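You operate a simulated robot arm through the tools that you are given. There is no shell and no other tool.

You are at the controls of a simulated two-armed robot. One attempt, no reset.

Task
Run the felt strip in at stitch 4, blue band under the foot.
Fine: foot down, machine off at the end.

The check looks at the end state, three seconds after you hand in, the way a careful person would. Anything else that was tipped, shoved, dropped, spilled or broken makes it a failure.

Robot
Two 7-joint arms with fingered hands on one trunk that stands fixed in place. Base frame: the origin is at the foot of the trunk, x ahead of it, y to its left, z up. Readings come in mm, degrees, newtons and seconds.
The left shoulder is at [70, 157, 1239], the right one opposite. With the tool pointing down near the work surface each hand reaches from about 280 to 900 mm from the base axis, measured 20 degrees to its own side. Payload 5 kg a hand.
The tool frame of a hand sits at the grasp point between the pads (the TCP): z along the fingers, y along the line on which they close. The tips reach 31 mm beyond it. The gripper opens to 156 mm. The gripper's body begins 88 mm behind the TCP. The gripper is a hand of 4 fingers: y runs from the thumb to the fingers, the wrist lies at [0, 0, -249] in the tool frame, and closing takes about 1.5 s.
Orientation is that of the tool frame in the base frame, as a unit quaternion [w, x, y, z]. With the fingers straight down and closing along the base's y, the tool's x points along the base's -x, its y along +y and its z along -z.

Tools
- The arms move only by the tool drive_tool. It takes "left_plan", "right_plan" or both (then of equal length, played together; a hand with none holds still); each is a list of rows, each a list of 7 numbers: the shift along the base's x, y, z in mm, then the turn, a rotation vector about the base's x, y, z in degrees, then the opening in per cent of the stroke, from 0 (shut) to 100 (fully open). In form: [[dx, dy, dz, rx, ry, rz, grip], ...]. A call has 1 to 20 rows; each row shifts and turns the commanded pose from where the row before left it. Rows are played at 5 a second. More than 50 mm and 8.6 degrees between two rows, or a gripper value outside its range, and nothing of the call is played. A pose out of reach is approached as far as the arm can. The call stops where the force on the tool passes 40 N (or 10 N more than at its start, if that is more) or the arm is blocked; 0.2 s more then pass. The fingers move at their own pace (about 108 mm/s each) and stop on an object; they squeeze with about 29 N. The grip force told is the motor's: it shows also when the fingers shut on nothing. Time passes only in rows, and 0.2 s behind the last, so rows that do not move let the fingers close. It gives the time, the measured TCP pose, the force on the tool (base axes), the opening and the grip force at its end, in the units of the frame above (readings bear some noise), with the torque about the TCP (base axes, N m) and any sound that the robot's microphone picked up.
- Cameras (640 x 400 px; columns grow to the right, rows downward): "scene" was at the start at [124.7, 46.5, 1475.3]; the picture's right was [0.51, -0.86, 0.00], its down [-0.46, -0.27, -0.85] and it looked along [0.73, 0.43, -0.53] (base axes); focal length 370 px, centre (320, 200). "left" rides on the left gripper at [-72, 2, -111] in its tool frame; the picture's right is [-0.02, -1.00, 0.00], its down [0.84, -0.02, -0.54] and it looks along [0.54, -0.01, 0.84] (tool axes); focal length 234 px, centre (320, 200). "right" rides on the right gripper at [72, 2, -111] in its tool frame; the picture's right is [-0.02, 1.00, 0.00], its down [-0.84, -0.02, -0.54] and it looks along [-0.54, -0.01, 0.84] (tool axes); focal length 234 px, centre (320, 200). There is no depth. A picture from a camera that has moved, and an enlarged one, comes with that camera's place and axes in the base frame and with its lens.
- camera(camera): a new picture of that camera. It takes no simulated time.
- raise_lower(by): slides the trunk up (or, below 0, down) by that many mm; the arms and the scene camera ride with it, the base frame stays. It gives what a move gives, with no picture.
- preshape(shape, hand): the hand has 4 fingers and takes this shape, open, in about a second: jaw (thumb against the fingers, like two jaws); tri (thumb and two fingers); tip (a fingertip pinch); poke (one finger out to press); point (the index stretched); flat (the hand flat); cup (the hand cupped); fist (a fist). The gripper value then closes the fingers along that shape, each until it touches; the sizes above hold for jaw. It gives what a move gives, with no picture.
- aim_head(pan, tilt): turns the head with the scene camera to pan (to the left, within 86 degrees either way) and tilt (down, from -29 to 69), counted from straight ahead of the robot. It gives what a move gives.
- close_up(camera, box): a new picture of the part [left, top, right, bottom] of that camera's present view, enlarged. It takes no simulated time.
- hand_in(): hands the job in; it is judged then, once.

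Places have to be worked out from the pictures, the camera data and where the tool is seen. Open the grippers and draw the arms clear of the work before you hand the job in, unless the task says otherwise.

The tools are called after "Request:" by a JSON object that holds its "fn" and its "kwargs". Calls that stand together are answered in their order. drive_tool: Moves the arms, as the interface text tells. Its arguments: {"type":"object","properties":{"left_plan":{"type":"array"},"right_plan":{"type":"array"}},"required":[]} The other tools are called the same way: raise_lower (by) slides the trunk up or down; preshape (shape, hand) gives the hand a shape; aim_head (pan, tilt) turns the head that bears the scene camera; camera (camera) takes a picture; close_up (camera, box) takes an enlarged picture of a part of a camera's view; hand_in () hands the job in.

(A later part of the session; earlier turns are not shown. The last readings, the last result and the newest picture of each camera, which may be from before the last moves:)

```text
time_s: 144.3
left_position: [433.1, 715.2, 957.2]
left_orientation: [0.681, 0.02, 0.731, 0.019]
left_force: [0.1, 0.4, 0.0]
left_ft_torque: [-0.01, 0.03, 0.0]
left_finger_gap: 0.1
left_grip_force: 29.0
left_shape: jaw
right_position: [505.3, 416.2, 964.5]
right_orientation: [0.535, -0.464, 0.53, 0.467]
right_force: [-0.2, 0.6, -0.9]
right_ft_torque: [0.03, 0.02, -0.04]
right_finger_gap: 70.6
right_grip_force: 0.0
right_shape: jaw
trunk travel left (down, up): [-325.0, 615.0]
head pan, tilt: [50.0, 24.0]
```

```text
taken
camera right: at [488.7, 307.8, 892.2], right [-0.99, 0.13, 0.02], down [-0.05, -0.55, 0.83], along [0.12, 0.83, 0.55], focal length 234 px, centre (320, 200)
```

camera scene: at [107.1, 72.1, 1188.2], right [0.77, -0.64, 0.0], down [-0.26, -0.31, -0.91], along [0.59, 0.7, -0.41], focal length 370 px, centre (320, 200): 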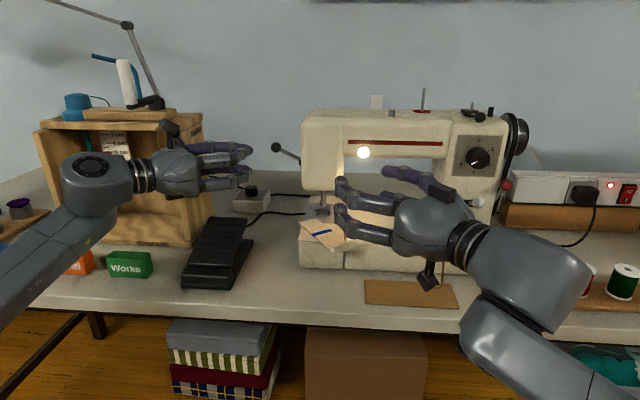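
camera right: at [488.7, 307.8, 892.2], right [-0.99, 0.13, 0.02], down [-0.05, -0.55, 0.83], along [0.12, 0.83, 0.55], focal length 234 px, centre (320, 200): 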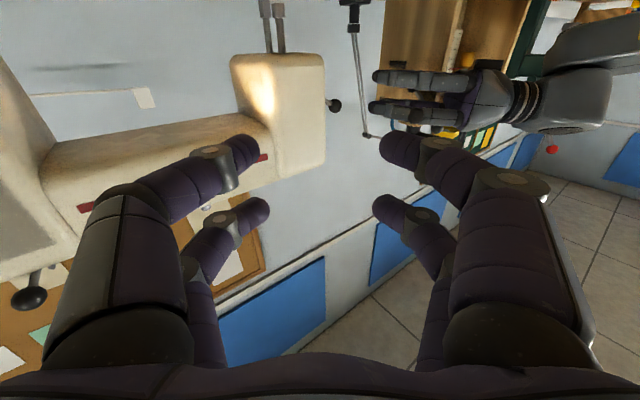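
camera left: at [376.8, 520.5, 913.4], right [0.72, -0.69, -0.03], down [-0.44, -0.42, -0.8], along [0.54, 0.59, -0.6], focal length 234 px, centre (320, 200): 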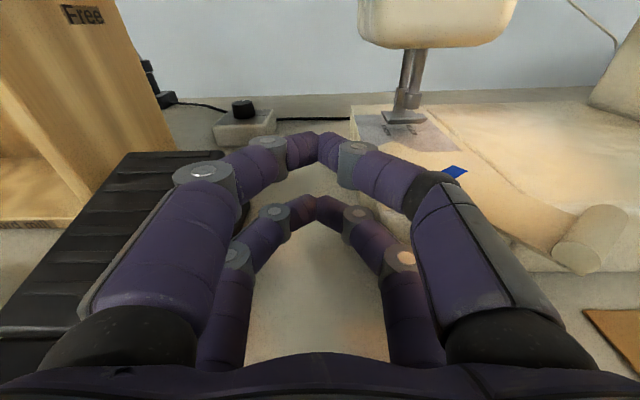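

The downward-facing wrist camera would come close to the table, so I'll pitch the hand 22° down (which lifts the camera), then lower to the roll's height about 60 mm in front of it.

Request:
{"fn": "drive_tool", "kwargs": {"right_plan": [[0, 0, -10, -7.25, 1.04, 0, 45], [0, 0, -10, -7.25, 1.04, 0, 45], [0, 0, -10, -7.25, 1.04, 0, 45], [0, 3, -18, 0, 0, 0, 45], [0, 3, -18, 0, 0, 0, 45], [0, 3, -18, 0, 0, 0, 45], [1, 2, -16, 0, 0, 0, 45]]}}

Request:
{"fn": "camera", "kwargs": {"camera": "scene"}}

Request:
{"fn": "close_up", "kwargs": {"camera": "scene", "box": [285, 180, 445, 300]}}

Request:
{"fn": "camera", "kwargs": {"camera": "right"}}

```text
time_s: 145.9
left_position: [432.9, 715.9, 956.9]
left_orientation: [0.681, 0.02, 0.732, 0.02]
left_force: [0.1, -0.6, -0.2]
left_ft_torque: [-0.02, -0.01, 0.0]
left_finger_gap: 0.0
left_grip_force: 29.0
left_shape: jaw
right_position: [505.3, 427.5, 865.1]
right_orientation: [0.424, -0.543, 0.623, 0.37]
right_force: [0.4, 0.8, -0.6]
right_ft_torque: [-0.02, -0.01, 0.0]
right_finger_gap: 70.7
right_grip_force: 0.0
right_shape: jaw
trunk travel left (down, up): [-325.0, 615.0]
head pan, tilt: [50.0, 24.0]
```

```text
taken
camera scene: at [107.1, 72.1, 1188.3], right [0.77, -0.64, 0.0], down [-0.26, -0.31, -0.91], along [0.59, 0.7, -0.41], focal length 370 px, centre (320, 200)
```

scene: 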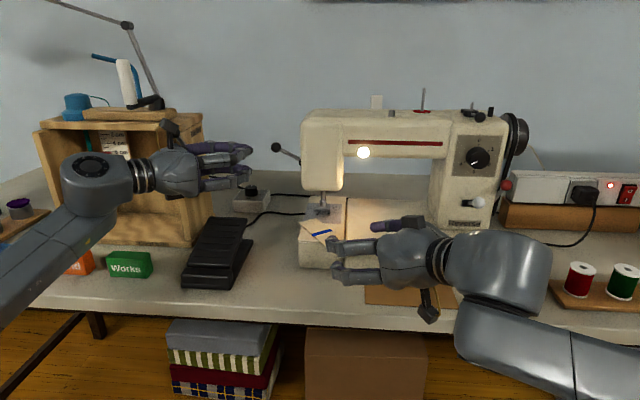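

```text
3.33 times, centred on (365, 240) of scene
camera zoom: at [107.1, 72.1, 1188.3], right [0.77, -0.64, 0.0], down [-0.26, -0.31, -0.91], along [0.59, 0.7, -0.41], focal length 1234 px, centre (170, 67)
```

zoom: 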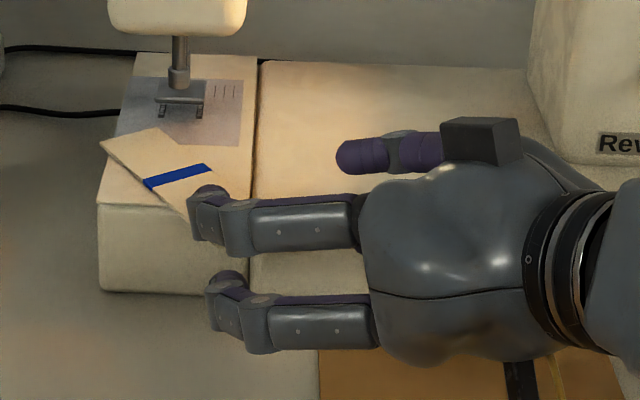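

```text
taken
camera right: at [486.4, 300.6, 839.1], right [-0.99, 0.14, 0.02], down [-0.01, -0.2, 0.98], along [0.15, 0.97, 0.2], focal length 234 px, centre (320, 200)
```

right: 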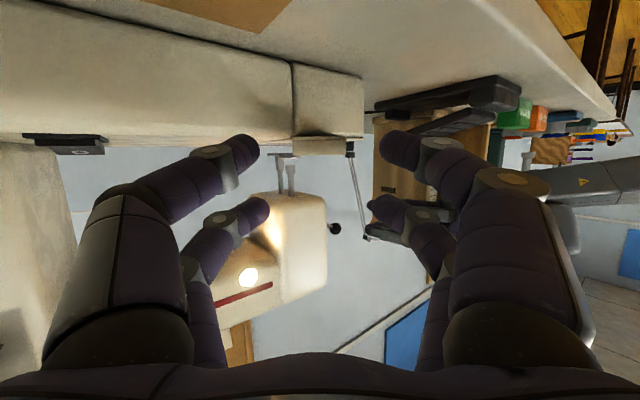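

The wrist view (inverted) shows the roll centred between the lower fingers. Zooming to check alignment.

Request:
{"fn": "close_up", "kwargs": {"camera": "right", "box": [230, 90, 410, 220]}}

```text
3.08 times, centred on (320, 155) of right
camera zoom: at [486.4, 300.6, 839.1], right [-0.99, 0.14, 0.02], down [-0.01, -0.2, 0.98], along [0.15, 0.97, 0.2], focal length 720 px, centre (320, 338)
```

zoom: 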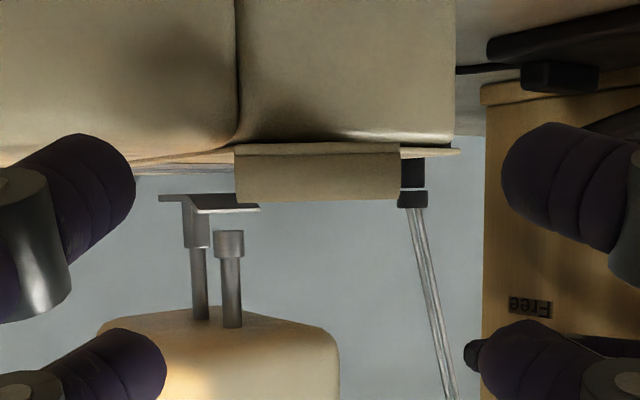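

Centred laterally within 1 mm. Moving forward 35 mm (and 3 mm down), then re-measuring the distance.

Request:
{"fn": "drive_tool", "kwargs": {"right_plan": [[1.2, 8.7, -1, 0, 0, 0, 45], [1.2, 8.7, -1, 0, 0, 0, 45], [1.2, 8.7, -1, 0, 0, 0, 45], [1.2, 8.7, 0, 0, 0, 0, 45]]}}

Request:
{"fn": "close_up", "kwargs": {"camera": "right", "box": [230, 90, 410, 220]}}

Request:
{"fn": "close_up", "kwargs": {"camera": "scene", "box": [285, 180, 445, 300]}}

```text
time_s: 146.9
left_position: [433.0, 714.1, 956.5]
left_orientation: [0.681, 0.02, 0.732, 0.02]
left_force: [-0.3, 0.2, -0.1]
left_ft_torque: [-0.02, 0.02, -0.03]
left_finger_gap: 0.2
left_grip_force: 28.8
left_shape: jaw
right_position: [510.4, 464.1, 863.4]
right_orientation: [0.424, -0.543, 0.623, 0.37]
right_force: [1.2, -0.4, 0.6]
right_ft_torque: [0.02, 0.02, -0.01]
right_finger_gap: 70.6
right_grip_force: 0.0
right_shape: jaw
trunk travel left (down, up): [-325.0, 615.0]
head pan, tilt: [50.0, 24.0]
```

```text
3.08 times, centred on (320, 155) of right
camera zoom: at [491.1, 335.4, 836.8], right [-0.99, 0.14, 0.02], down [-0.01, -0.2, 0.98], along [0.15, 0.97, 0.2], focal length 720 px, centre (320, 338)
```

zoom: 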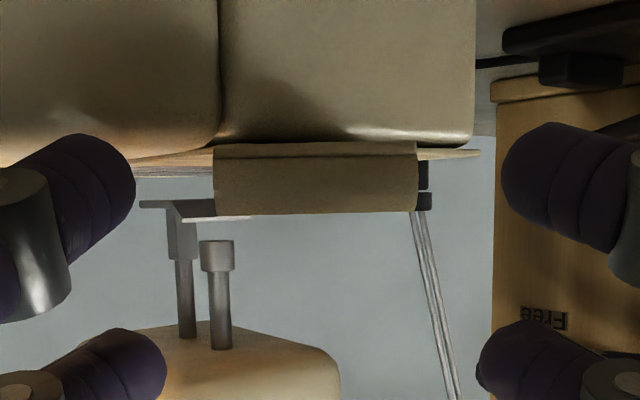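

```text
3.33 times, centred on (365, 240) of scene
camera zoom: at [106.9, 72.3, 1188.2], right [0.77, -0.64, 0.0], down [-0.26, -0.31, -0.91], along [0.59, 0.7, -0.41], focal length 1234 px, centre (170, 67)
```

zoom: 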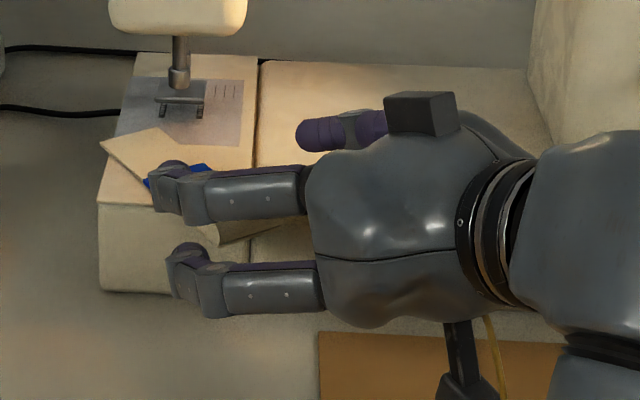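

Re-measured: roll centre ≈ (514, 488, 835), 42 mm wide, 24 mm ahead of the TCP. Moving forward 12 mm and closing on its two ends.

Request:
{"fn": "drive_tool", "kwargs": {"right_plan": [[0.9, 6.2, 0, 0, 0, 0, 45], [0.8, 6.1, 0, 0, 0, 0, 45], [0, 0, 0, 0, 0, 0, 35], [0, 0, 0, 0, 0, 0, 30]]}}

Request:
{"fn": "close_up", "kwargs": {"camera": "right", "box": [230, 90, 410, 220]}}

Request:
{"fn": "drive_tool", "kwargs": {"right_plan": [[0, 0, 0, 0, 0, 0, 20], [0, 0, 0, 0, 0, 0, 15], [0, 0, 0, 0, 0, 0, 15]]}}

Request:
{"fn": "close_up", "kwargs": {"camera": "right", "box": [230, 90, 410, 220]}}

```text
time_s: 147.9
left_position: [431.7, 715.4, 957.9]
left_orientation: [0.681, 0.021, 0.732, 0.019]
left_force: [0.1, 0.3, -0.6]
left_ft_torque: [0.01, -0.01, -0.02]
left_finger_gap: 0.1
left_grip_force: 29.2
left_shape: jaw
right_position: [511.9, 476.1, 861.9]
right_orientation: [0.423, -0.543, 0.623, 0.37]
right_force: [0.6, -0.8, -0.5]
right_ft_torque: [-0.02, 0.02, -0.01]
right_finger_gap: 47.2
right_grip_force: 0.0
right_shape: jaw
trunk travel left (down, up): [-325.0, 615.0]
head pan, tilt: [50.0, 24.0]
```

```text
3.08 times, centred on (320, 155) of right
camera zoom: at [492.5, 347.9, 837.1], right [-0.99, 0.14, 0.02], down [-0.01, -0.2, 0.98], along [0.15, 0.97, 0.2], focal length 720 px, centre (320, 338)
```

zoom: 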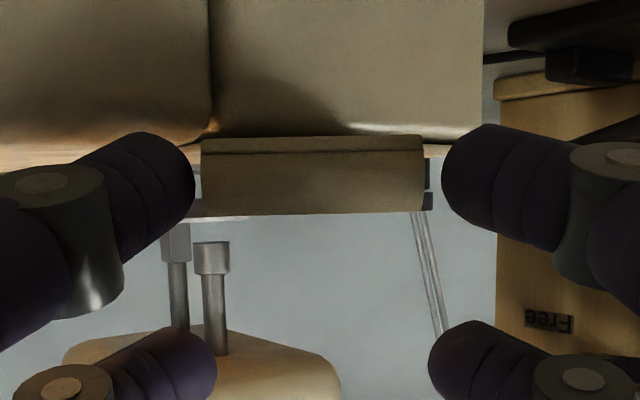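

```text
time_s: 148.7
left_position: [432.0, 714.8, 957.8]
left_orientation: [0.681, 0.021, 0.732, 0.019]
left_force: [-0.6, 0.7, 0.1]
left_ft_torque: [0.03, 0.01, 0.02]
left_finger_gap: 0.2
left_grip_force: 29.4
left_shape: jaw
right_position: [511.2, 476.4, 862.1]
right_orientation: [0.423, -0.544, 0.623, 0.37]
right_force: [-0.2, -0.2, 0.3]
right_ft_torque: [-0.01, 0.01, -0.01]
right_finger_gap: 19.4
right_grip_force: 29.4
right_shape: jaw
trunk travel left (down, up): [-325.0, 615.0]
head pan, tilt: [50.0, 24.0]
```

```text
3.08 times, centred on (320, 155) of right
camera zoom: at [492.4, 347.8, 837.2], right [-0.99, 0.14, 0.02], down [-0.01, -0.2, 0.98], along [0.15, 0.97, 0.2], focal length 720 px, centre (320, 338)
```

zoom: 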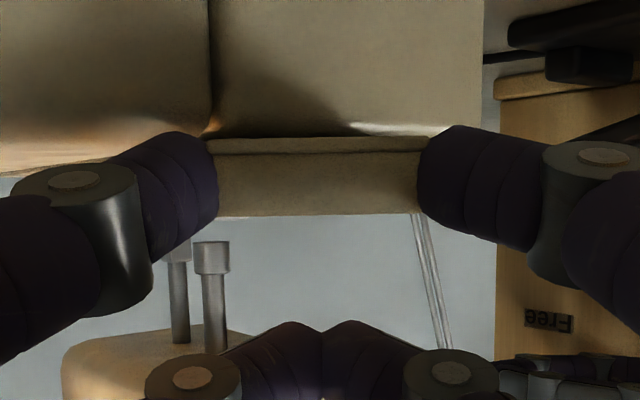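

Firm hold on the roll ends (29 N). Now turning the strip back in line with the feed direction (−34.5° yaw) while moving the roll to the machine's needle line, still short of the foot.

Request:
{"fn": "drive_tool", "kwargs": {"right_plan": [[-8.7, 6.2, 0.5, 0, 0, -6.9, 10], [-8.7, 6.2, 0.5, 0, 0, -6.9, 10], [-8.7, 6.2, 0, 0, 0, -6.9, 10], [-8.7, 6.3, 0, 0, 0, -6.9, 10], [-8.8, 6.3, 0, 0, 0, -6.9, 10]]}}

Request:
{"fn": "camera", "kwargs": {"camera": "scene"}}

Request:
{"fn": "close_up", "kwargs": {"camera": "scene", "box": [285, 180, 385, 290]}}

Request:
{"fn": "close_up", "kwargs": {"camera": "right", "box": [230, 90, 410, 220]}}

```text
time_s: 149.9
left_position: [431.4, 715.6, 956.4]
left_orientation: [0.682, 0.019, 0.731, 0.019]
left_force: [-0.6, 0.3, -0.3]
left_ft_torque: [0.03, 0.01, 0.01]
left_finger_gap: 0.0
left_grip_force: 28.9
left_shape: jaw
right_position: [467.5, 507.5, 863.5]
right_orientation: [0.514, -0.333, 0.757, 0.226]
right_force: [-0.7, 0.5, -0.4]
right_ft_torque: [0.01, -0.02, -0.02]
right_finger_gap: 19.6
right_grip_force: 29.0
right_shape: jaw
trunk travel left (down, up): [-325.0, 615.0]
head pan, tilt: [50.0, 24.0]
```

```text
taken
camera scene: at [106.5, 72.9, 1188.2], right [0.77, -0.64, 0.0], down [-0.26, -0.31, -0.91], along [0.59, 0.7, -0.41], focal length 370 px, centre (320, 200)
```

scene: 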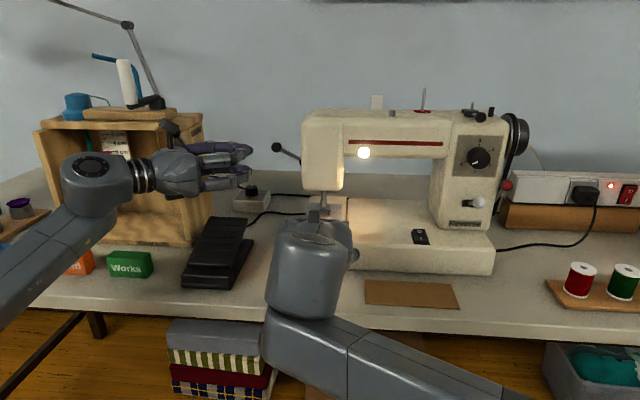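

```text
3.64 times, centred on (335, 235) of scene
camera zoom: at [106.5, 72.9, 1188.2], right [0.77, -0.64, 0.0], down [-0.26, -0.31, -0.91], along [0.59, 0.7, -0.41], focal length 1346 px, centre (266, 73)
```

zoom: 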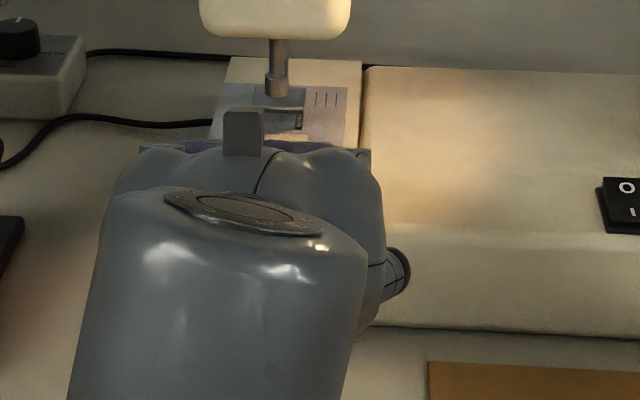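

```text
3.08 times, centred on (320, 155) of right
camera zoom: at [379.8, 413.0, 837.7], right [-0.73, 0.68, 0.02], down [-0.12, -0.16, 0.98], along [0.67, 0.71, 0.2], focal length 720 px, centre (320, 338)
```

zoom: 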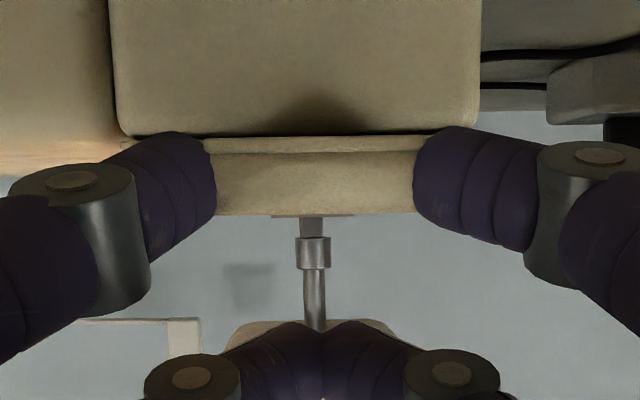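

The strip is now square with the arm and centred under the needle bar. Pushing it 28 mm in so its end goes under the raised foot.

Request:
{"fn": "drive_tool", "kwargs": {"right_plan": [[3.47, 3.6, 0, 0, 0, 0, 10], [3.47, 3.6, 0, 0, 0, 0, 10], [3.47, 3.6, 0, 0, 0, 0, 10], [3.47, 3.6, 0, 0, 0, 0, 10], [3.47, 3.6, 0, 0, 0, 0, 10], [2.1, 2.2, 0, 0, 0, 0, 10]]}}

Request:
{"fn": "close_up", "kwargs": {"camera": "right", "box": [230, 90, 410, 220]}}

Request:
{"fn": "close_up", "kwargs": {"camera": "scene", "box": [285, 170, 385, 250]}}

Request:
{"fn": "camera", "kwargs": {"camera": "left"}}

```text
time_s: 151.3
left_position: [431.9, 715.2, 956.9]
left_orientation: [0.681, 0.02, 0.732, 0.02]
left_force: [-0.6, 0.0, -0.1]
left_ft_torque: [0.0, -0.01, -0.01]
left_finger_gap: 0.0
left_grip_force: 28.9
left_shape: jaw
right_position: [488.5, 526.7, 863.7]
right_orientation: [0.514, -0.334, 0.756, 0.228]
right_force: [0.3, -0.7, 0.1]
right_ft_torque: [0.02, -0.03, 0.01]
right_finger_gap: 19.6
right_grip_force: 29.2
right_shape: jaw
trunk travel left (down, up): [-325.0, 615.0]
head pan, tilt: [50.0, 24.0]
```

```text
3.08 times, centred on (320, 155) of right
camera zoom: at [399.5, 432.6, 837.2], right [-0.73, 0.68, 0.02], down [-0.12, -0.16, 0.98], along [0.67, 0.72, 0.2], focal length 720 px, centre (320, 338)
```

zoom: 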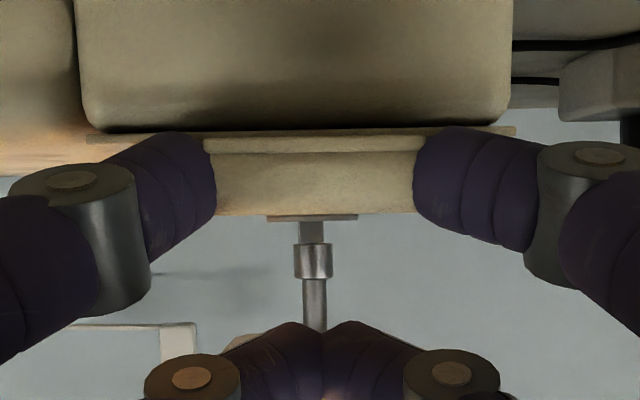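

```text
5.00 times, centred on (335, 210) of scene
camera zoom: at [107.0, 72.1, 1188.3], right [0.77, -0.64, 0.0], down [-0.26, -0.31, -0.91], along [0.59, 0.7, -0.41], focal length 1851 px, centre (245, 150)
```

zoom: 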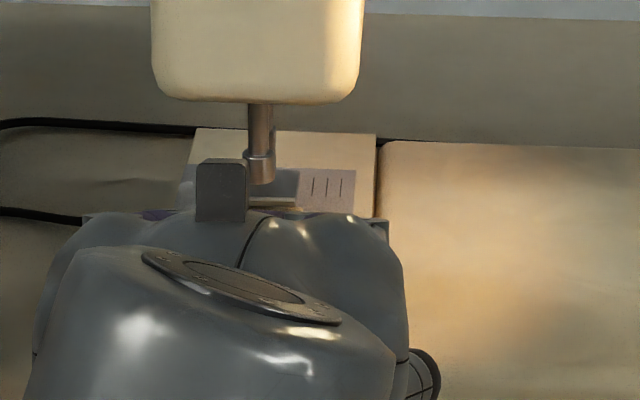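

```text
taken
camera left: at [326.0, 712.5, 1036.5], right [0.0, -1.0, -0.03], down [-0.6, 0.03, -0.8], along [0.8, 0.02, -0.6], focal length 234 px, centre (320, 200)
```

left: 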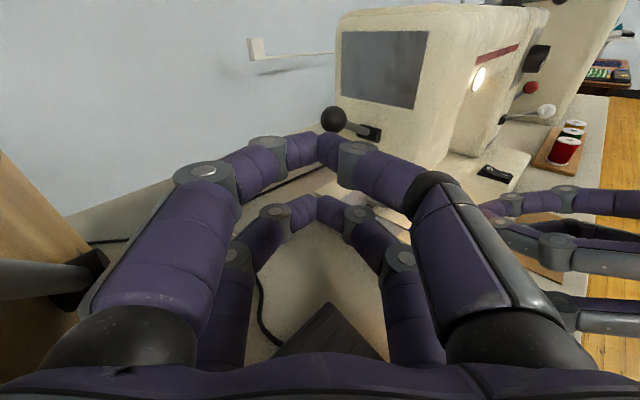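

The strip slid in with no resistance. Holding it with the right hand, I'll bring the left fork around the raised lifter ball (≈ (517, 701, 976)).

Request:
{"fn": "drive_tool", "kwargs": {"left_plan": [[1, -3, 7, 0, 0, 0, 0], [1, -3, 7, 0, 0, 0, 0], [2, -4, 7, 0, 0, 0, 0], [10, 0, 0, 0, 0, 0, 0], [12, 0, 0, 0, 0, 0, 0], [12, 0, 0, 0, 0, 0, 0]]}}

Request:
{"fn": "close_up", "kwargs": {"camera": "scene", "box": [210, 100, 330, 220]}}

Request:
{"fn": "close_up", "kwargs": {"camera": "left", "box": [260, 60, 420, 200]}}

```text
time_s: 152.7
left_position: [469.4, 703.3, 976.8]
left_orientation: [0.681, 0.02, 0.732, 0.019]
left_force: [0.2, 0.0, 0.3]
left_ft_torque: [0.02, 0.0, 0.01]
left_finger_gap: 0.0
left_grip_force: 29.2
left_shape: jaw
right_position: [488.4, 527.6, 863.0]
right_orientation: [0.514, -0.334, 0.756, 0.228]
right_force: [-0.4, -0.2, 0.4]
right_ft_torque: [-0.03, 0.01, -0.03]
right_finger_gap: 19.9
right_grip_force: 29.3
right_shape: jaw
trunk travel left (down, up): [-325.0, 615.0]
head pan, tilt: [50.0, 24.0]
```

```text
3.33 times, centred on (270, 160) of scene
camera zoom: at [107.2, 72.1, 1188.2], right [0.77, -0.64, 0.0], down [-0.26, -0.31, -0.91], along [0.59, 0.7, -0.41], focal length 1234 px, centre (487, 333)
```

zoom: 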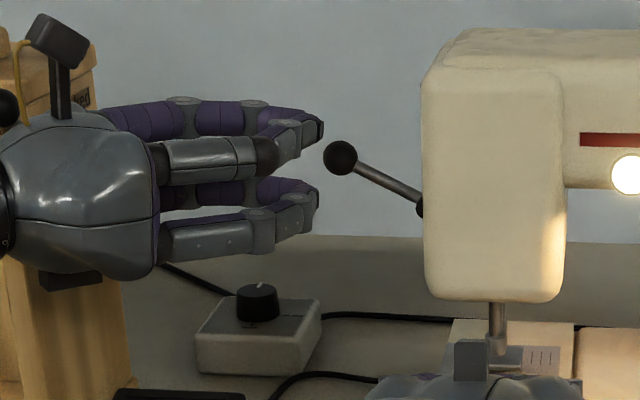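

```text
2.86 times, centred on (340, 130) of left
camera zoom: at [363.1, 700.9, 1056.2], right [0.0, -1.0, -0.03], down [-0.6, 0.03, -0.8], along [0.8, 0.02, -0.6], focal length 669 px, centre (263, 400)
```

zoom: 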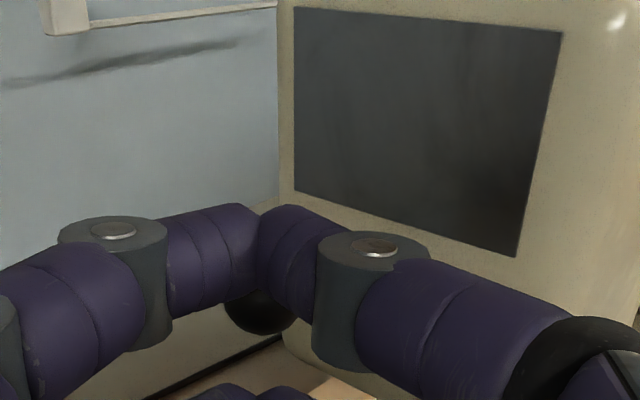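

Ball is level with the gap between the pairs. Advancing 19 mm to bracket it, then pressing down along the arc.

Request:
{"fn": "drive_tool", "kwargs": {"left_plan": [[7, 0, 0, 0, 0, 0, 0], [7, 0, 0, 0, 0, 0, 0], [5, 0, 0, 0, 0, 0, 0], [-1.5, 1.5, -6.5, 0, 0, 0, 0], [-0.8, 0.8, -7, 0, 0, 0, 0]]}}

Request:
{"fn": "close_up", "kwargs": {"camera": "scene", "box": [210, 100, 330, 220]}}

```text
time_s: 153.9
left_position: [485.4, 705.3, 963.9]
left_orientation: [0.682, 0.02, 0.731, 0.019]
left_force: [-0.7, 0.9, 2.4]
left_ft_torque: [0.01, -0.06, 0.02]
left_finger_gap: 0.1
left_grip_force: 29.0
left_shape: jaw
right_position: [487.4, 527.0, 864.3]
right_orientation: [0.514, -0.334, 0.756, 0.228]
right_force: [0.4, -0.9, 0.2]
right_ft_torque: [-0.01, 0.01, 0.0]
right_finger_gap: 20.0
right_grip_force: 29.4
right_shape: jaw
trunk travel left (down, up): [-325.0, 615.0]
head pan, tilt: [50.0, 24.0]
```

```text
3.33 times, centred on (270, 160) of scene
camera zoom: at [106.7, 72.0, 1188.3], right [0.77, -0.64, 0.0], down [-0.26, -0.31, -0.91], along [0.59, 0.7, -0.41], focal length 1234 px, centre (487, 333)
```

zoom: 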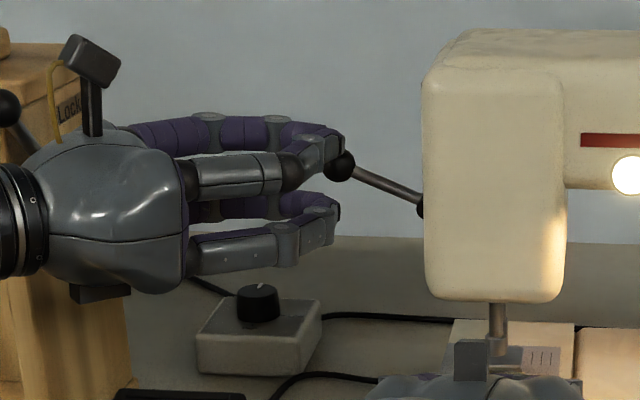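

The ball is following. Continuing down over centre.

Request:
{"fn": "drive_tool", "kwargs": {"left_plan": [[-1.5, 1.5, -7, 0, 0, 0, 0], [-1, 1, -7, 0, 0, 0, 0], [-0.5, 0.5, -7, 0, 0, 0, 0], [0, 0, -7, 0, 0, 0, 0], [0.8, -0.8, -7, 0, 0, 0, 0]]}}

Request:
{"fn": "close_up", "kwargs": {"camera": "scene", "box": [210, 100, 330, 220]}}

Request:
{"fn": "close_up", "kwargs": {"camera": "right", "box": [230, 90, 410, 220]}}

```text
time_s: 155.1
left_position: [483.3, 706.8, 928.6]
left_orientation: [0.681, 0.02, 0.731, 0.019]
left_force: [0.8, 0.1, 0.0]
left_ft_torque: [-0.02, 0.03, 0.01]
left_finger_gap: 0.4
left_grip_force: 29.2
left_shape: jaw
right_position: [488.2, 528.2, 862.5]
right_orientation: [0.514, -0.335, 0.756, 0.228]
right_force: [0.8, -0.4, -0.7]
right_ft_torque: [-0.02, 0.0, -0.03]
right_finger_gap: 19.9
right_grip_force: 28.6
right_shape: jaw
trunk travel left (down, up): [-325.0, 615.0]
head pan, tilt: [50.0, 24.0]
```

```text
3.33 times, centred on (270, 160) of scene
camera zoom: at [107.0, 72.2, 1188.2], right [0.77, -0.64, 0.0], down [-0.26, -0.31, -0.91], along [0.59, 0.7, -0.41], focal length 1234 px, centre (487, 333)
```

zoom: 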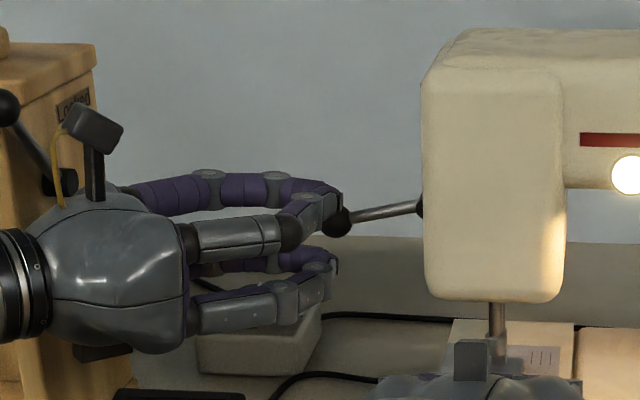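

```text
3.08 times, centred on (320, 155) of right
camera zoom: at [399.4, 432.6, 837.2], right [-0.73, 0.68, 0.02], down [-0.12, -0.16, 0.98], along [0.67, 0.72, 0.2], focal length 720 px, centre (320, 338)
```

zoom: 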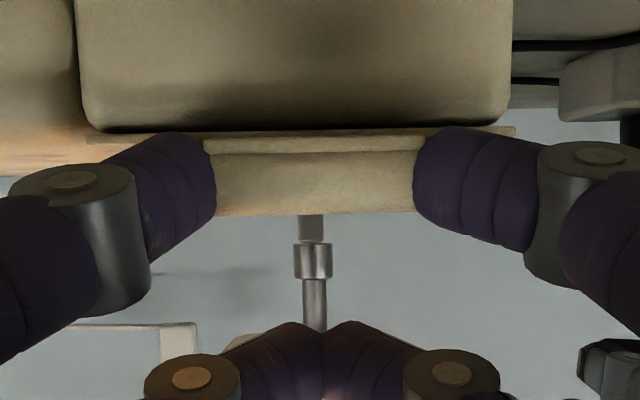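

Past centre; pressing down the rest of the way, then withdrawing.

Request:
{"fn": "drive_tool", "kwargs": {"left_plan": [[1.2, -1.2, -7, 0, 0, 0, 0], [2, -2, -6.5, 0, 0, 0, 0], [2.8, -2.7, -6, 0, 0, 0, 0], [0, 0, -2, 0, 0, 0, 0]]}}

Request:
{"fn": "close_up", "kwargs": {"camera": "scene", "box": [210, 100, 330, 220]}}

```text
time_s: 156.1
left_position: [489.2, 701.8, 908.2]
left_orientation: [0.681, 0.021, 0.731, 0.018]
left_force: [-0.4, 0.7, 0.1]
left_ft_torque: [0.03, 0.0, -0.01]
left_finger_gap: 0.0
left_grip_force: 28.3
left_shape: jaw
right_position: [488.8, 527.0, 862.6]
right_orientation: [0.514, -0.334, 0.757, 0.228]
right_force: [-0.6, -0.4, -0.1]
right_ft_torque: [-0.06, 0.0, 0.02]
right_finger_gap: 19.7
right_grip_force: 29.3
right_shape: jaw
trunk travel left (down, up): [-325.0, 615.0]
head pan, tilt: [50.0, 24.0]
```

```text
3.33 times, centred on (270, 160) of scene
camera zoom: at [107.0, 72.2, 1188.2], right [0.77, -0.64, 0.0], down [-0.26, -0.31, -0.91], along [0.59, 0.7, -0.41], focal length 1234 px, centre (487, 333)
```

zoom: 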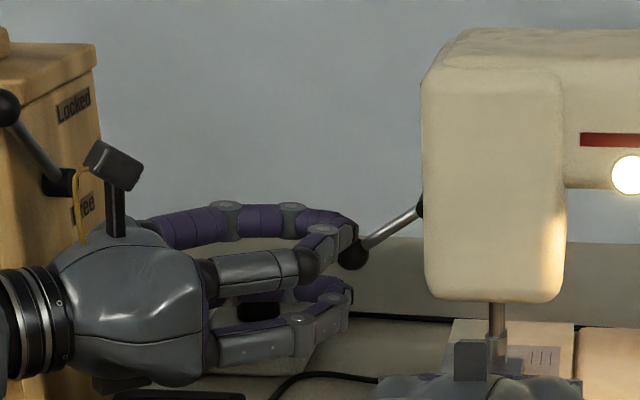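

Lifter is fully down again at its original position. Opening the right fingers and backing straight out, while the left hand withdraws and turns down toward the pedal.

Request:
{"fn": "drive_tool", "kwargs": {"right_plan": [[0, 0, 0, 0, 0, 0, 30], [0, 0, 0, 0, 0, 0, 45], [0, 0, 0, 0, 0, 0, 45], [-5, -5.2, 0, 0, 0, 0, 45], [-7, -7.2, 1, 0, 0, 0, 45], [-7, -7.2, 2, 0, 0, 0, 45], [-10, -10.4, 3, 0, 0, 0, 45], [-14, -14.4, 10, 0, 0, 0, 45], [-14, -14.4, 15, 0, 0, 0, 45], [-14, -14.4, 15, 0, 0, 0, 45]], "left_plan": [[-8, 0, 0, 0, 0, 0, 0], [-12, 0, 0, 0, 0, 0, 0], [-12, 0, 0, 0, 0, 0, 0], [-12, 0, 0, 0, 0, 0, 0], [-12, 0, 0, 0, 0, 0, 0], [-6, 3, 2, 0, 8.2, 0, 0], [-6, 3, 2, 0, 8.2, 0, 0], [-6, 3, 2, 0, 8.2, 0, 0], [-6, 3, 2, 0, 8.2, 0, 0], [-6, 3, 2, 0, 8.2, 0, 0]]}}

Request:
{"fn": "camera", "kwargs": {"camera": "scene"}}

Request:
{"fn": "close_up", "kwargs": {"camera": "scene", "box": [285, 170, 385, 290]}}

```text
time_s: 158.3
left_position: [406.6, 712.3, 914.0]
left_orientation: [0.376, 0.028, 0.926, 0.008]
left_force: [9.4, -15.1, -25.7]
left_ft_torque: [0.49, -0.66, 0.56]
left_finger_gap: 0.1
left_grip_force: 28.9
left_shape: jaw
right_position: [422.0, 452.6, 907.2]
right_orientation: [0.513, -0.333, 0.757, 0.227]
right_force: [-0.1, 0.6, -0.6]
right_ft_torque: [0.02, -0.01, 0.05]
right_finger_gap: 69.7
right_grip_force: 0.1
right_shape: jaw
trunk travel left (down, up): [-325.0, 615.0]
head pan, tilt: [50.0, 24.0]
```

```text
taken
camera scene: at [110.2, 71.7, 1187.4], right [0.76, -0.64, 0.0], down [-0.26, -0.31, -0.91], along [0.59, 0.7, -0.41], focal length 370 px, centre (320, 200)
```

scene: 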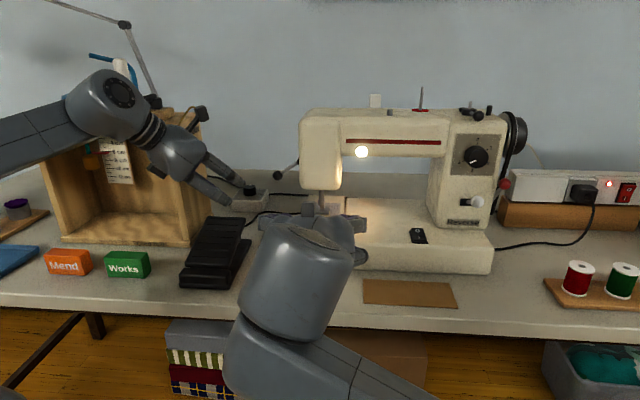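

```text
3.33 times, centred on (335, 230) of scene
camera zoom: at [110.2, 71.7, 1187.4], right [0.76, -0.64, 0.0], down [-0.26, -0.31, -0.91], along [0.59, 0.7, -0.41], focal length 1234 px, centre (270, 100)
```

zoom: 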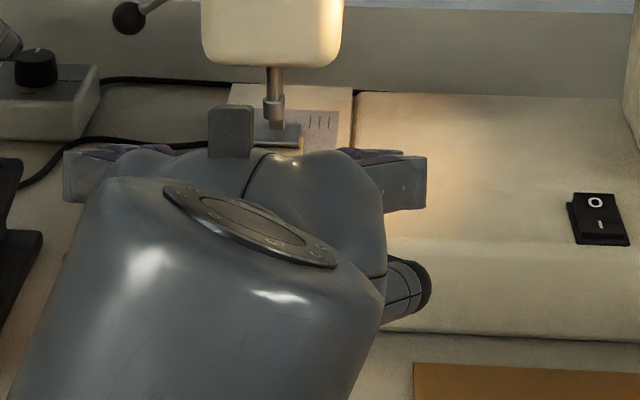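

The left hand reads ~31 N — it's touching something by the cord-mill box. Looking closely before moving.

Request:
{"fn": "close_up", "kwargs": {"camera": "scene", "box": [30, 60, 270, 220]}}

Request:
{"fn": "camera", "kwargs": {"camera": "left"}}

```text
2.50 times, centred on (150, 140) of scene
camera zoom: at [110.2, 71.7, 1187.4], right [0.76, -0.64, 0.0], down [-0.26, -0.31, -0.91], along [0.59, 0.7, -0.41], focal length 926 px, centre (745, 350)
```

zoom: 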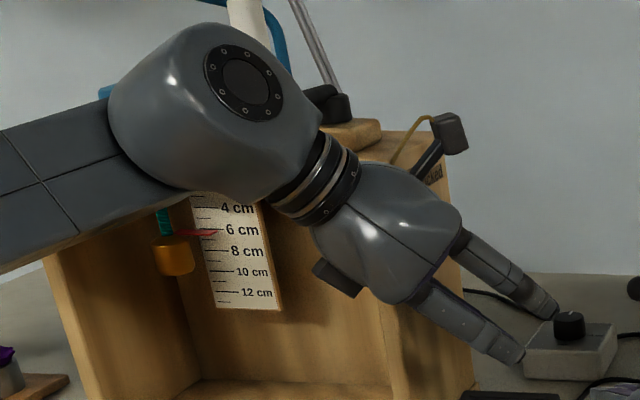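

```text
taken
camera left: at [380.2, 711.0, 1042.6], right [-0.03, -1.0, -0.02], down [-0.98, 0.03, -0.19], along [0.19, 0.01, -0.98], focal length 234 px, centre (320, 200)
```

left: 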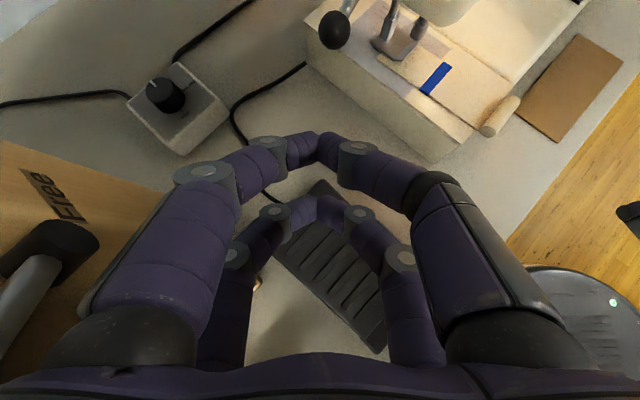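

The hand's side is pressing against the cord-mill's side lever. Moving it away from the box (+x, −y, slightly down) first.

Request:
{"fn": "drive_tool", "kwargs": {"left_plan": [[4, -7, -4, 0, 0, 0, 0], [5, -9, -3, 0, 0, 0, 0], [5, -10, 0, 0, 0, 0, 0]]}}

Request:
{"fn": "close_up", "kwargs": {"camera": "scene", "box": [30, 60, 270, 220]}}

Request:
{"fn": "camera", "kwargs": {"camera": "left"}}

```text
time_s: 159.1
left_position: [416.4, 690.6, 912.6]
left_orientation: [0.382, 0.025, 0.924, 0.012]
left_force: [0.1, -0.6, 0.6]
left_ft_torque: [0.01, -0.02, 0.01]
left_finger_gap: 0.3
left_grip_force: 29.1
left_shape: jaw
right_position: [417.7, 452.5, 909.0]
right_orientation: [0.514, -0.334, 0.756, 0.228]
right_force: [-0.2, 0.3, -0.3]
right_ft_torque: [0.0, -0.03, 0.01]
right_finger_gap: 69.8
right_grip_force: 0.0
right_shape: jaw
trunk travel left (down, up): [-325.0, 615.0]
head pan, tilt: [50.0, 24.0]
```

```text
2.50 times, centred on (150, 140) of scene
camera zoom: at [107.0, 71.5, 1188.4], right [0.77, -0.64, 0.0], down [-0.26, -0.31, -0.91], along [0.59, 0.7, -0.41], focal length 926 px, centre (745, 350)
```

zoom: 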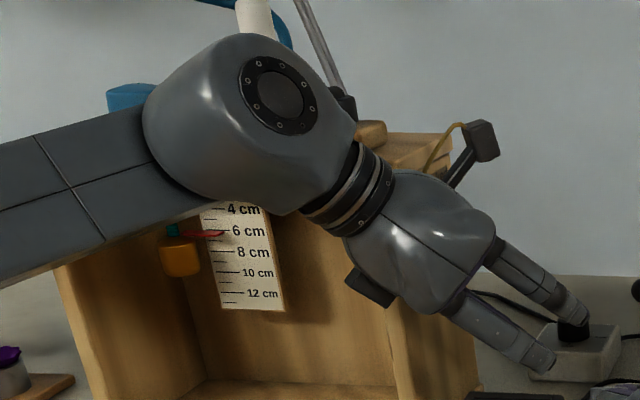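

```text
taken
camera left: at [388.6, 687.9, 1041.7], right [-0.02, -1.0, -0.02], down [-0.98, 0.03, -0.21], along [0.21, 0.02, -0.98], focal length 234 px, centre (320, 200)
```

left: 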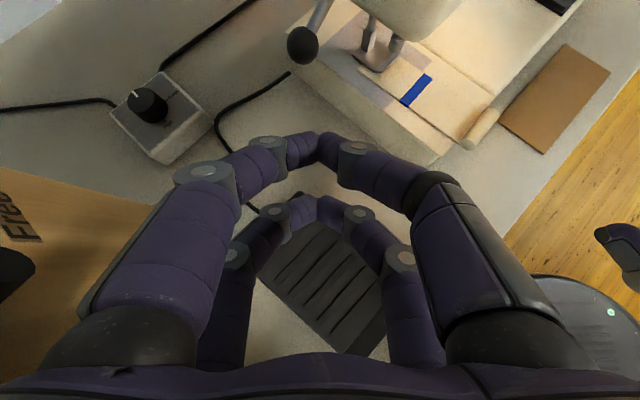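

Contact released. Finishing the rotation to fingers-down here, away from the box.

Request:
{"fn": "drive_tool", "kwargs": {"left_plan": [[3, -2, 2, 0, 8.2, 0, 0], [3, -2, 2, 0, 8.2, 0, 0], [2, 0, 0, 0, 8.2, 0, 0], [0, 0, 0, 0, 8.2, 0, 0], [0, 0, 0, 0, 8.2, 0, 0], [0, 0, 0, 0, 4, 0, 0]]}}

Request:
{"fn": "camera", "kwargs": {"camera": "scene"}}

Request:
{"fn": "close_up", "kwargs": {"camera": "scene", "box": [100, 90, 260, 210]}}

```text
time_s: 160.5
left_position: [424.3, 687.6, 914.5]
left_orientation: [-0.002, 0.028, 1.0, 0.001]
left_force: [-0.5, 0.0, -0.4]
left_ft_torque: [0.0, -0.03, 0.03]
left_finger_gap: 0.3
left_grip_force: 28.8
left_shape: jaw
right_position: [418.5, 455.1, 908.2]
right_orientation: [0.514, -0.335, 0.756, 0.228]
right_force: [0.2, 0.1, -0.2]
right_ft_torque: [0.04, -0.01, 0.01]
right_finger_gap: 69.9
right_grip_force: 0.1
right_shape: jaw
trunk travel left (down, up): [-325.0, 615.0]
head pan, tilt: [50.0, 24.0]
```

```text
taken
camera scene: at [107.1, 72.0, 1188.2], right [0.77, -0.64, 0.0], down [-0.26, -0.31, -0.91], along [0.59, 0.7, -0.41], focal length 370 px, centre (320, 200)
```

scene: 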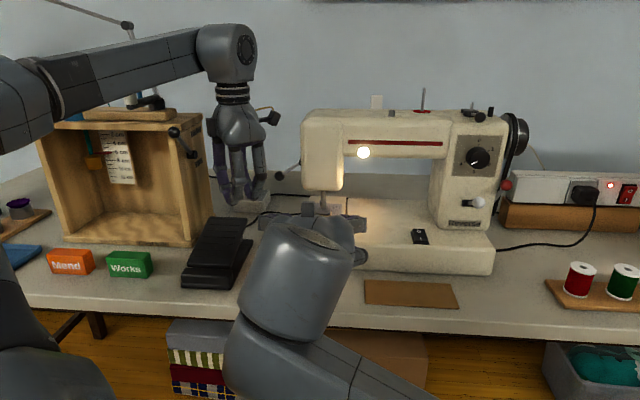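

```text
3.33 times, centred on (180, 150) of scene
camera zoom: at [107.1, 72.0, 1188.2], right [0.77, -0.64, 0.0], down [-0.26, -0.31, -0.91], along [0.59, 0.7, -0.41], focal length 1234 px, centre (787, 367)
```

zoom: 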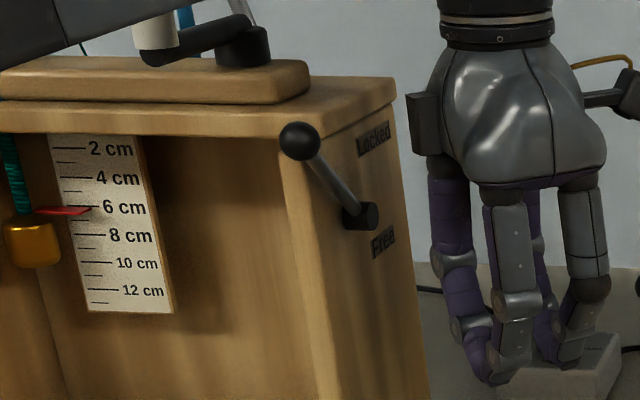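

The cord-mill lever is unchanged (still "Locked"). Moving the right hand away to the right toward the switch so I can see the strip and foot.

Request:
{"fn": "drive_tool", "kwargs": {"right_plan": [[10, -10, 15, 0, 0, 0, 45], [30, -15, 10, 0, 0, 0, 30], [33, -15, 5, 0, 0, 0, 20], [38, -15, 0, -4.46, 4.31, 0, 10], [38, -14, 0, -4.46, 4.31, 0, 0], [38, -12, 0, -4.46, 4.31, 0, 0]]}}

Request:
{"fn": "camera", "kwargs": {"camera": "scene"}}

Request:
{"fn": "close_up", "kwargs": {"camera": "scene", "box": [285, 180, 385, 290]}}

Request:
{"fn": "close_up", "kwargs": {"camera": "scene", "box": [300, 190, 348, 230]}}

```text
time_s: 161.9
left_position: [425.8, 686.8, 913.9]
left_orientation: [-0.001, 0.029, 1.0, 0.0]
left_force: [-0.6, -0.3, 0.7]
left_ft_torque: [0.02, -0.01, 0.01]
left_finger_gap: 0.0
left_grip_force: 29.1
left_shape: jaw
right_position: [602.8, 372.7, 936.0]
right_orientation: [0.383, -0.365, 0.83, 0.174]
right_force: [-0.2, 0.0, -0.6]
right_ft_torque: [0.01, -0.01, -0.01]
right_finger_gap: 0.1
right_grip_force: 29.1
right_shape: jaw
trunk travel left (down, up): [-325.0, 615.0]
head pan, tilt: [50.0, 24.0]
```

```text
taken
camera scene: at [107.4, 72.1, 1188.1], right [0.77, -0.64, 0.0], down [-0.26, -0.31, -0.91], along [0.59, 0.7, -0.41], focal length 370 px, centre (320, 200)
```

scene: 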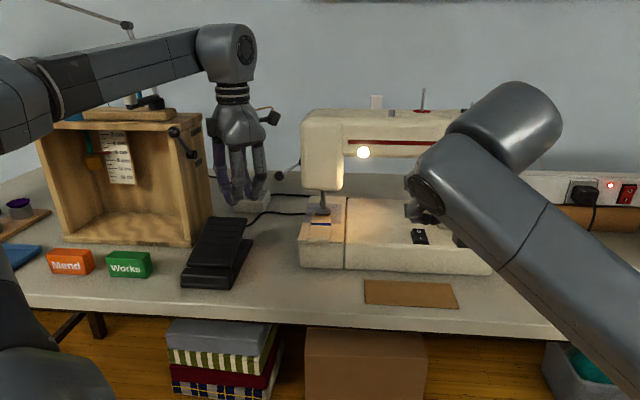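

```text
3.64 times, centred on (335, 235) of scene
camera zoom: at [107.4, 72.1, 1188.1], right [0.77, -0.64, 0.0], down [-0.26, -0.31, -0.91], along [0.59, 0.7, -0.41], focal length 1346 px, centre (266, 73)
```

zoom: 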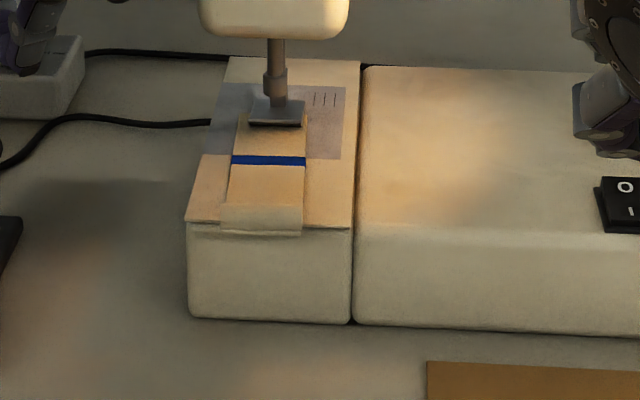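

```text
10.00 times, centred on (324, 210) of scene
camera zoom: at [107.4, 72.1, 1188.1], right [0.77, -0.64, 0.0], down [-0.26, -0.31, -0.91], along [0.59, 0.7, -0.41], focal length 3703 px, centre (280, 100)
```

zoom: 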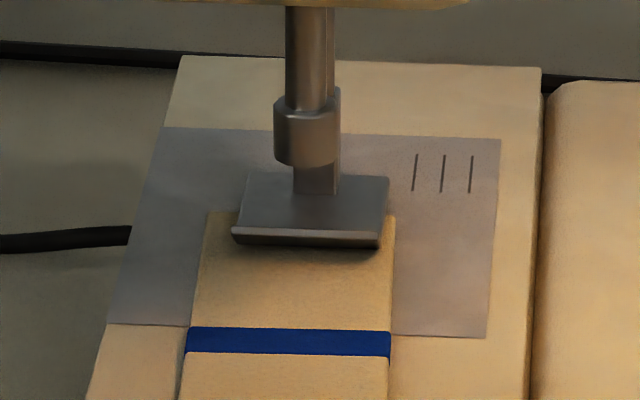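

The strip's end is now clamped squarely under the foot with the blue band just ahead of it. Moving the left hand over the pedal and down to just above the click point.

Request:
{"fn": "drive_tool", "kwargs": {"left_plan": [[-12, 16, 0, 0, 0, 0, 0], [-12, 17, 0, 0, 0, 0, 0], [0, 0, -20, 0, 0, 0, 0], [0, 0, -20, 0, 0, 0, 0], [0, 0, -10, 0, 0, 0, 0]]}}

Request:
{"fn": "close_up", "kwargs": {"camera": "scene", "box": [300, 190, 348, 230]}}

```text
time_s: 163.1
left_position: [400.6, 719.5, 865.1]
left_orientation: [0.0, 0.028, 1.0, 0.001]
left_force: [-0.3, 0.1, 2.2]
left_ft_torque: [0.0, -0.08, -0.02]
left_finger_gap: 0.2
left_grip_force: 28.4
left_shape: jaw
right_position: [602.2, 373.9, 936.5]
right_orientation: [0.384, -0.364, 0.83, 0.174]
right_force: [-0.5, 1.1, 0.4]
right_ft_torque: [0.03, 0.0, 0.0]
right_finger_gap: 0.0
right_grip_force: 29.4
right_shape: jaw
trunk travel left (down, up): [-325.0, 615.0]
head pan, tilt: [50.0, 24.0]
```

```text
10.00 times, centred on (324, 210) of scene
camera zoom: at [106.8, 71.8, 1188.4], right [0.77, -0.64, 0.0], down [-0.26, -0.31, -0.91], along [0.59, 0.7, -0.41], focal length 3703 px, centre (280, 100)
```

zoom: 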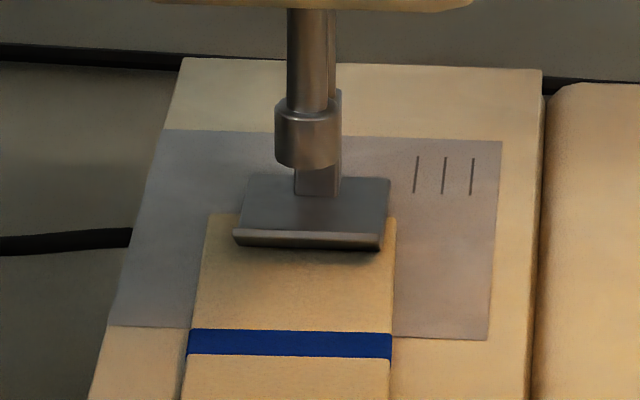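

Touching the pedal lightly. Giving a short pulse (down ~15 mm then up).

Request:
{"fn": "drive_tool", "kwargs": {"left_plan": [[0, 0, -8, 0, 0, 0, 0], [0, 0, -8, 0, 0, 0, 0], [0, 0, 10, 0, 0, 0, 0]]}}

Request:
{"fn": "close_up", "kwargs": {"camera": "scene", "box": [300, 190, 348, 230]}}

```text
time_s: 163.9
left_position: [400.2, 719.1, 859.2]
left_orientation: [-0.001, 0.027, 1.0, 0.001]
left_force: [-2.5, -0.9, 3.0]
left_ft_torque: [-0.02, -0.02, -0.05]
left_finger_gap: 0.0
left_grip_force: 28.7
left_shape: jaw
right_position: [602.9, 372.8, 936.6]
right_orientation: [0.384, -0.364, 0.831, 0.174]
right_force: [-0.1, -0.4, 0.5]
right_ft_torque: [-0.01, 0.0, -0.01]
right_finger_gap: 0.0
right_grip_force: 29.0
right_shape: jaw
trunk travel left (down, up): [-325.0, 615.0]
head pan, tilt: [50.0, 24.0]
heard: click
```

```text
10.00 times, centred on (324, 210) of scene
camera zoom: at [106.6, 71.3, 1188.3], right [0.77, -0.64, 0.0], down [-0.26, -0.31, -0.91], along [0.59, 0.7, -0.41], focal length 3703 px, centre (280, 100)
```

zoom: 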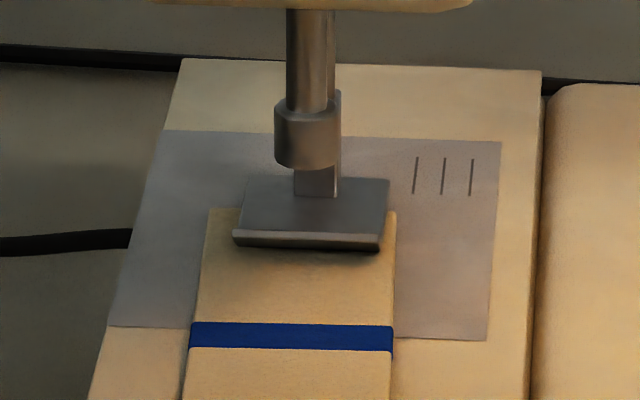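

It feeds — the band advanced about 3.6 mm. I estimate ~52 mm to go (band n≈811, foot centre n≈863). Running for about 1.6 s.

Request:
{"fn": "drive_tool", "kwargs": {"left_plan": [[0, 0, -10, 0, 0, 0, 0], [0, 0, 0, 0, 0, 0, 0], [0, 0, 0, 0, 0, 0, 0], [0, 0, 0, 0, 0, 0, 0], [0, 0, 0, 0, 0, 0, 0], [0, 0, 0, 0, 0, 0, 0], [0, 0, 0, 0, 0, 0, 0], [0, 0, 10, 0, 0, 0, 0]]}}

Request:
{"fn": "close_up", "kwargs": {"camera": "scene", "box": [300, 190, 348, 230]}}

```text
time_s: 165.7
left_position: [400.4, 717.8, 858.0]
left_orientation: [0.0, 0.028, 1.0, 0.0]
left_force: [-1.5, -2.0, 2.8]
left_ft_torque: [-0.06, -0.01, -0.04]
left_finger_gap: 0.0
left_grip_force: 28.9
left_shape: jaw
right_position: [602.6, 372.7, 937.8]
right_orientation: [0.383, -0.365, 0.83, 0.175]
right_force: [-1.0, -0.1, 0.5]
right_ft_torque: [0.0, 0.01, 0.0]
right_finger_gap: 0.0
right_grip_force: 29.0
right_shape: jaw
trunk travel left (down, up): [-325.0, 615.0]
head pan, tilt: [50.0, 24.0]
heard: click
```

```text
10.00 times, centred on (324, 210) of scene
camera zoom: at [106.6, 71.4, 1188.3], right [0.77, -0.64, 0.0], down [-0.26, -0.31, -0.91], along [0.59, 0.7, -0.41], focal length 3703 px, centre (280, 100)
```

zoom: 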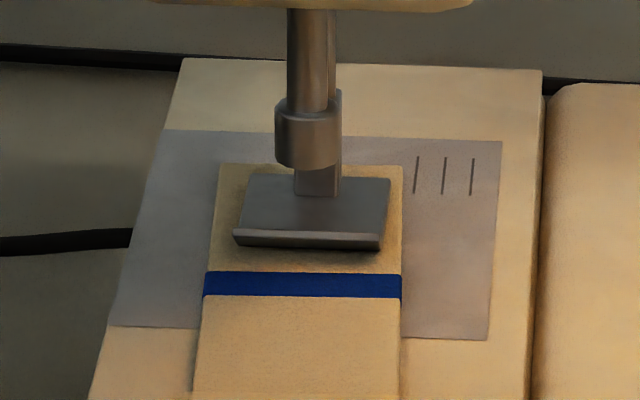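

Band advanced to n≈835; about 28 mm remain (feed ≈ 17–18 mm/s). Running ~1 s more.

Request:
{"fn": "drive_tool", "kwargs": {"left_plan": [[0, 1, -10, 0, 0, 0, 0], [0, 0, 0, 0, 0, 0, 0], [0, 0, 0, 0, 0, 0, 0], [0, 0, 0, 0, 0, 0, 0], [0, 0, 0, 0, 0, 0, 0], [0, 0, 10, 0, 0, 0, 0]]}}

Request:
{"fn": "close_up", "kwargs": {"camera": "scene", "box": [300, 190, 348, 230]}}

```text
time_s: 167.1
left_position: [399.9, 719.7, 858.6]
left_orientation: [-0.002, 0.028, 1.0, 0.0]
left_force: [0.2, -3.0, 2.2]
left_ft_torque: [-0.03, -0.03, -0.06]
left_finger_gap: 0.0
left_grip_force: 29.0
left_shape: jaw
right_position: [602.7, 373.3, 937.8]
right_orientation: [0.384, -0.363, 0.831, 0.173]
right_force: [-0.1, -0.1, -0.3]
right_ft_torque: [0.02, 0.01, 0.01]
right_finger_gap: 0.0
right_grip_force: 28.5
right_shape: jaw
trunk travel left (down, up): [-325.0, 615.0]
head pan, tilt: [50.0, 24.0]
```

```text
10.00 times, centred on (324, 210) of scene
camera zoom: at [106.6, 71.4, 1188.3], right [0.77, -0.64, 0.0], down [-0.26, -0.31, -0.91], along [0.59, 0.7, -0.41], focal length 3703 px, centre (280, 100)
```

zoom: 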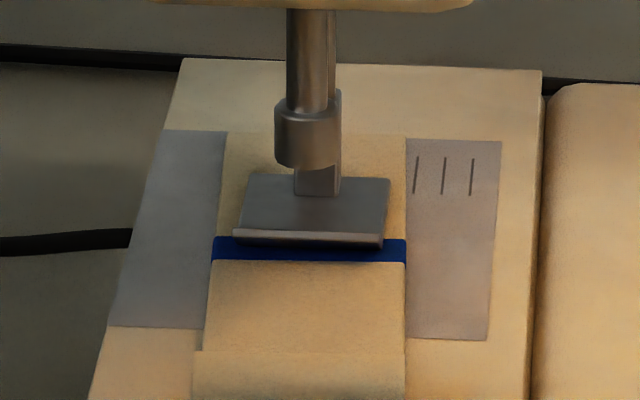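

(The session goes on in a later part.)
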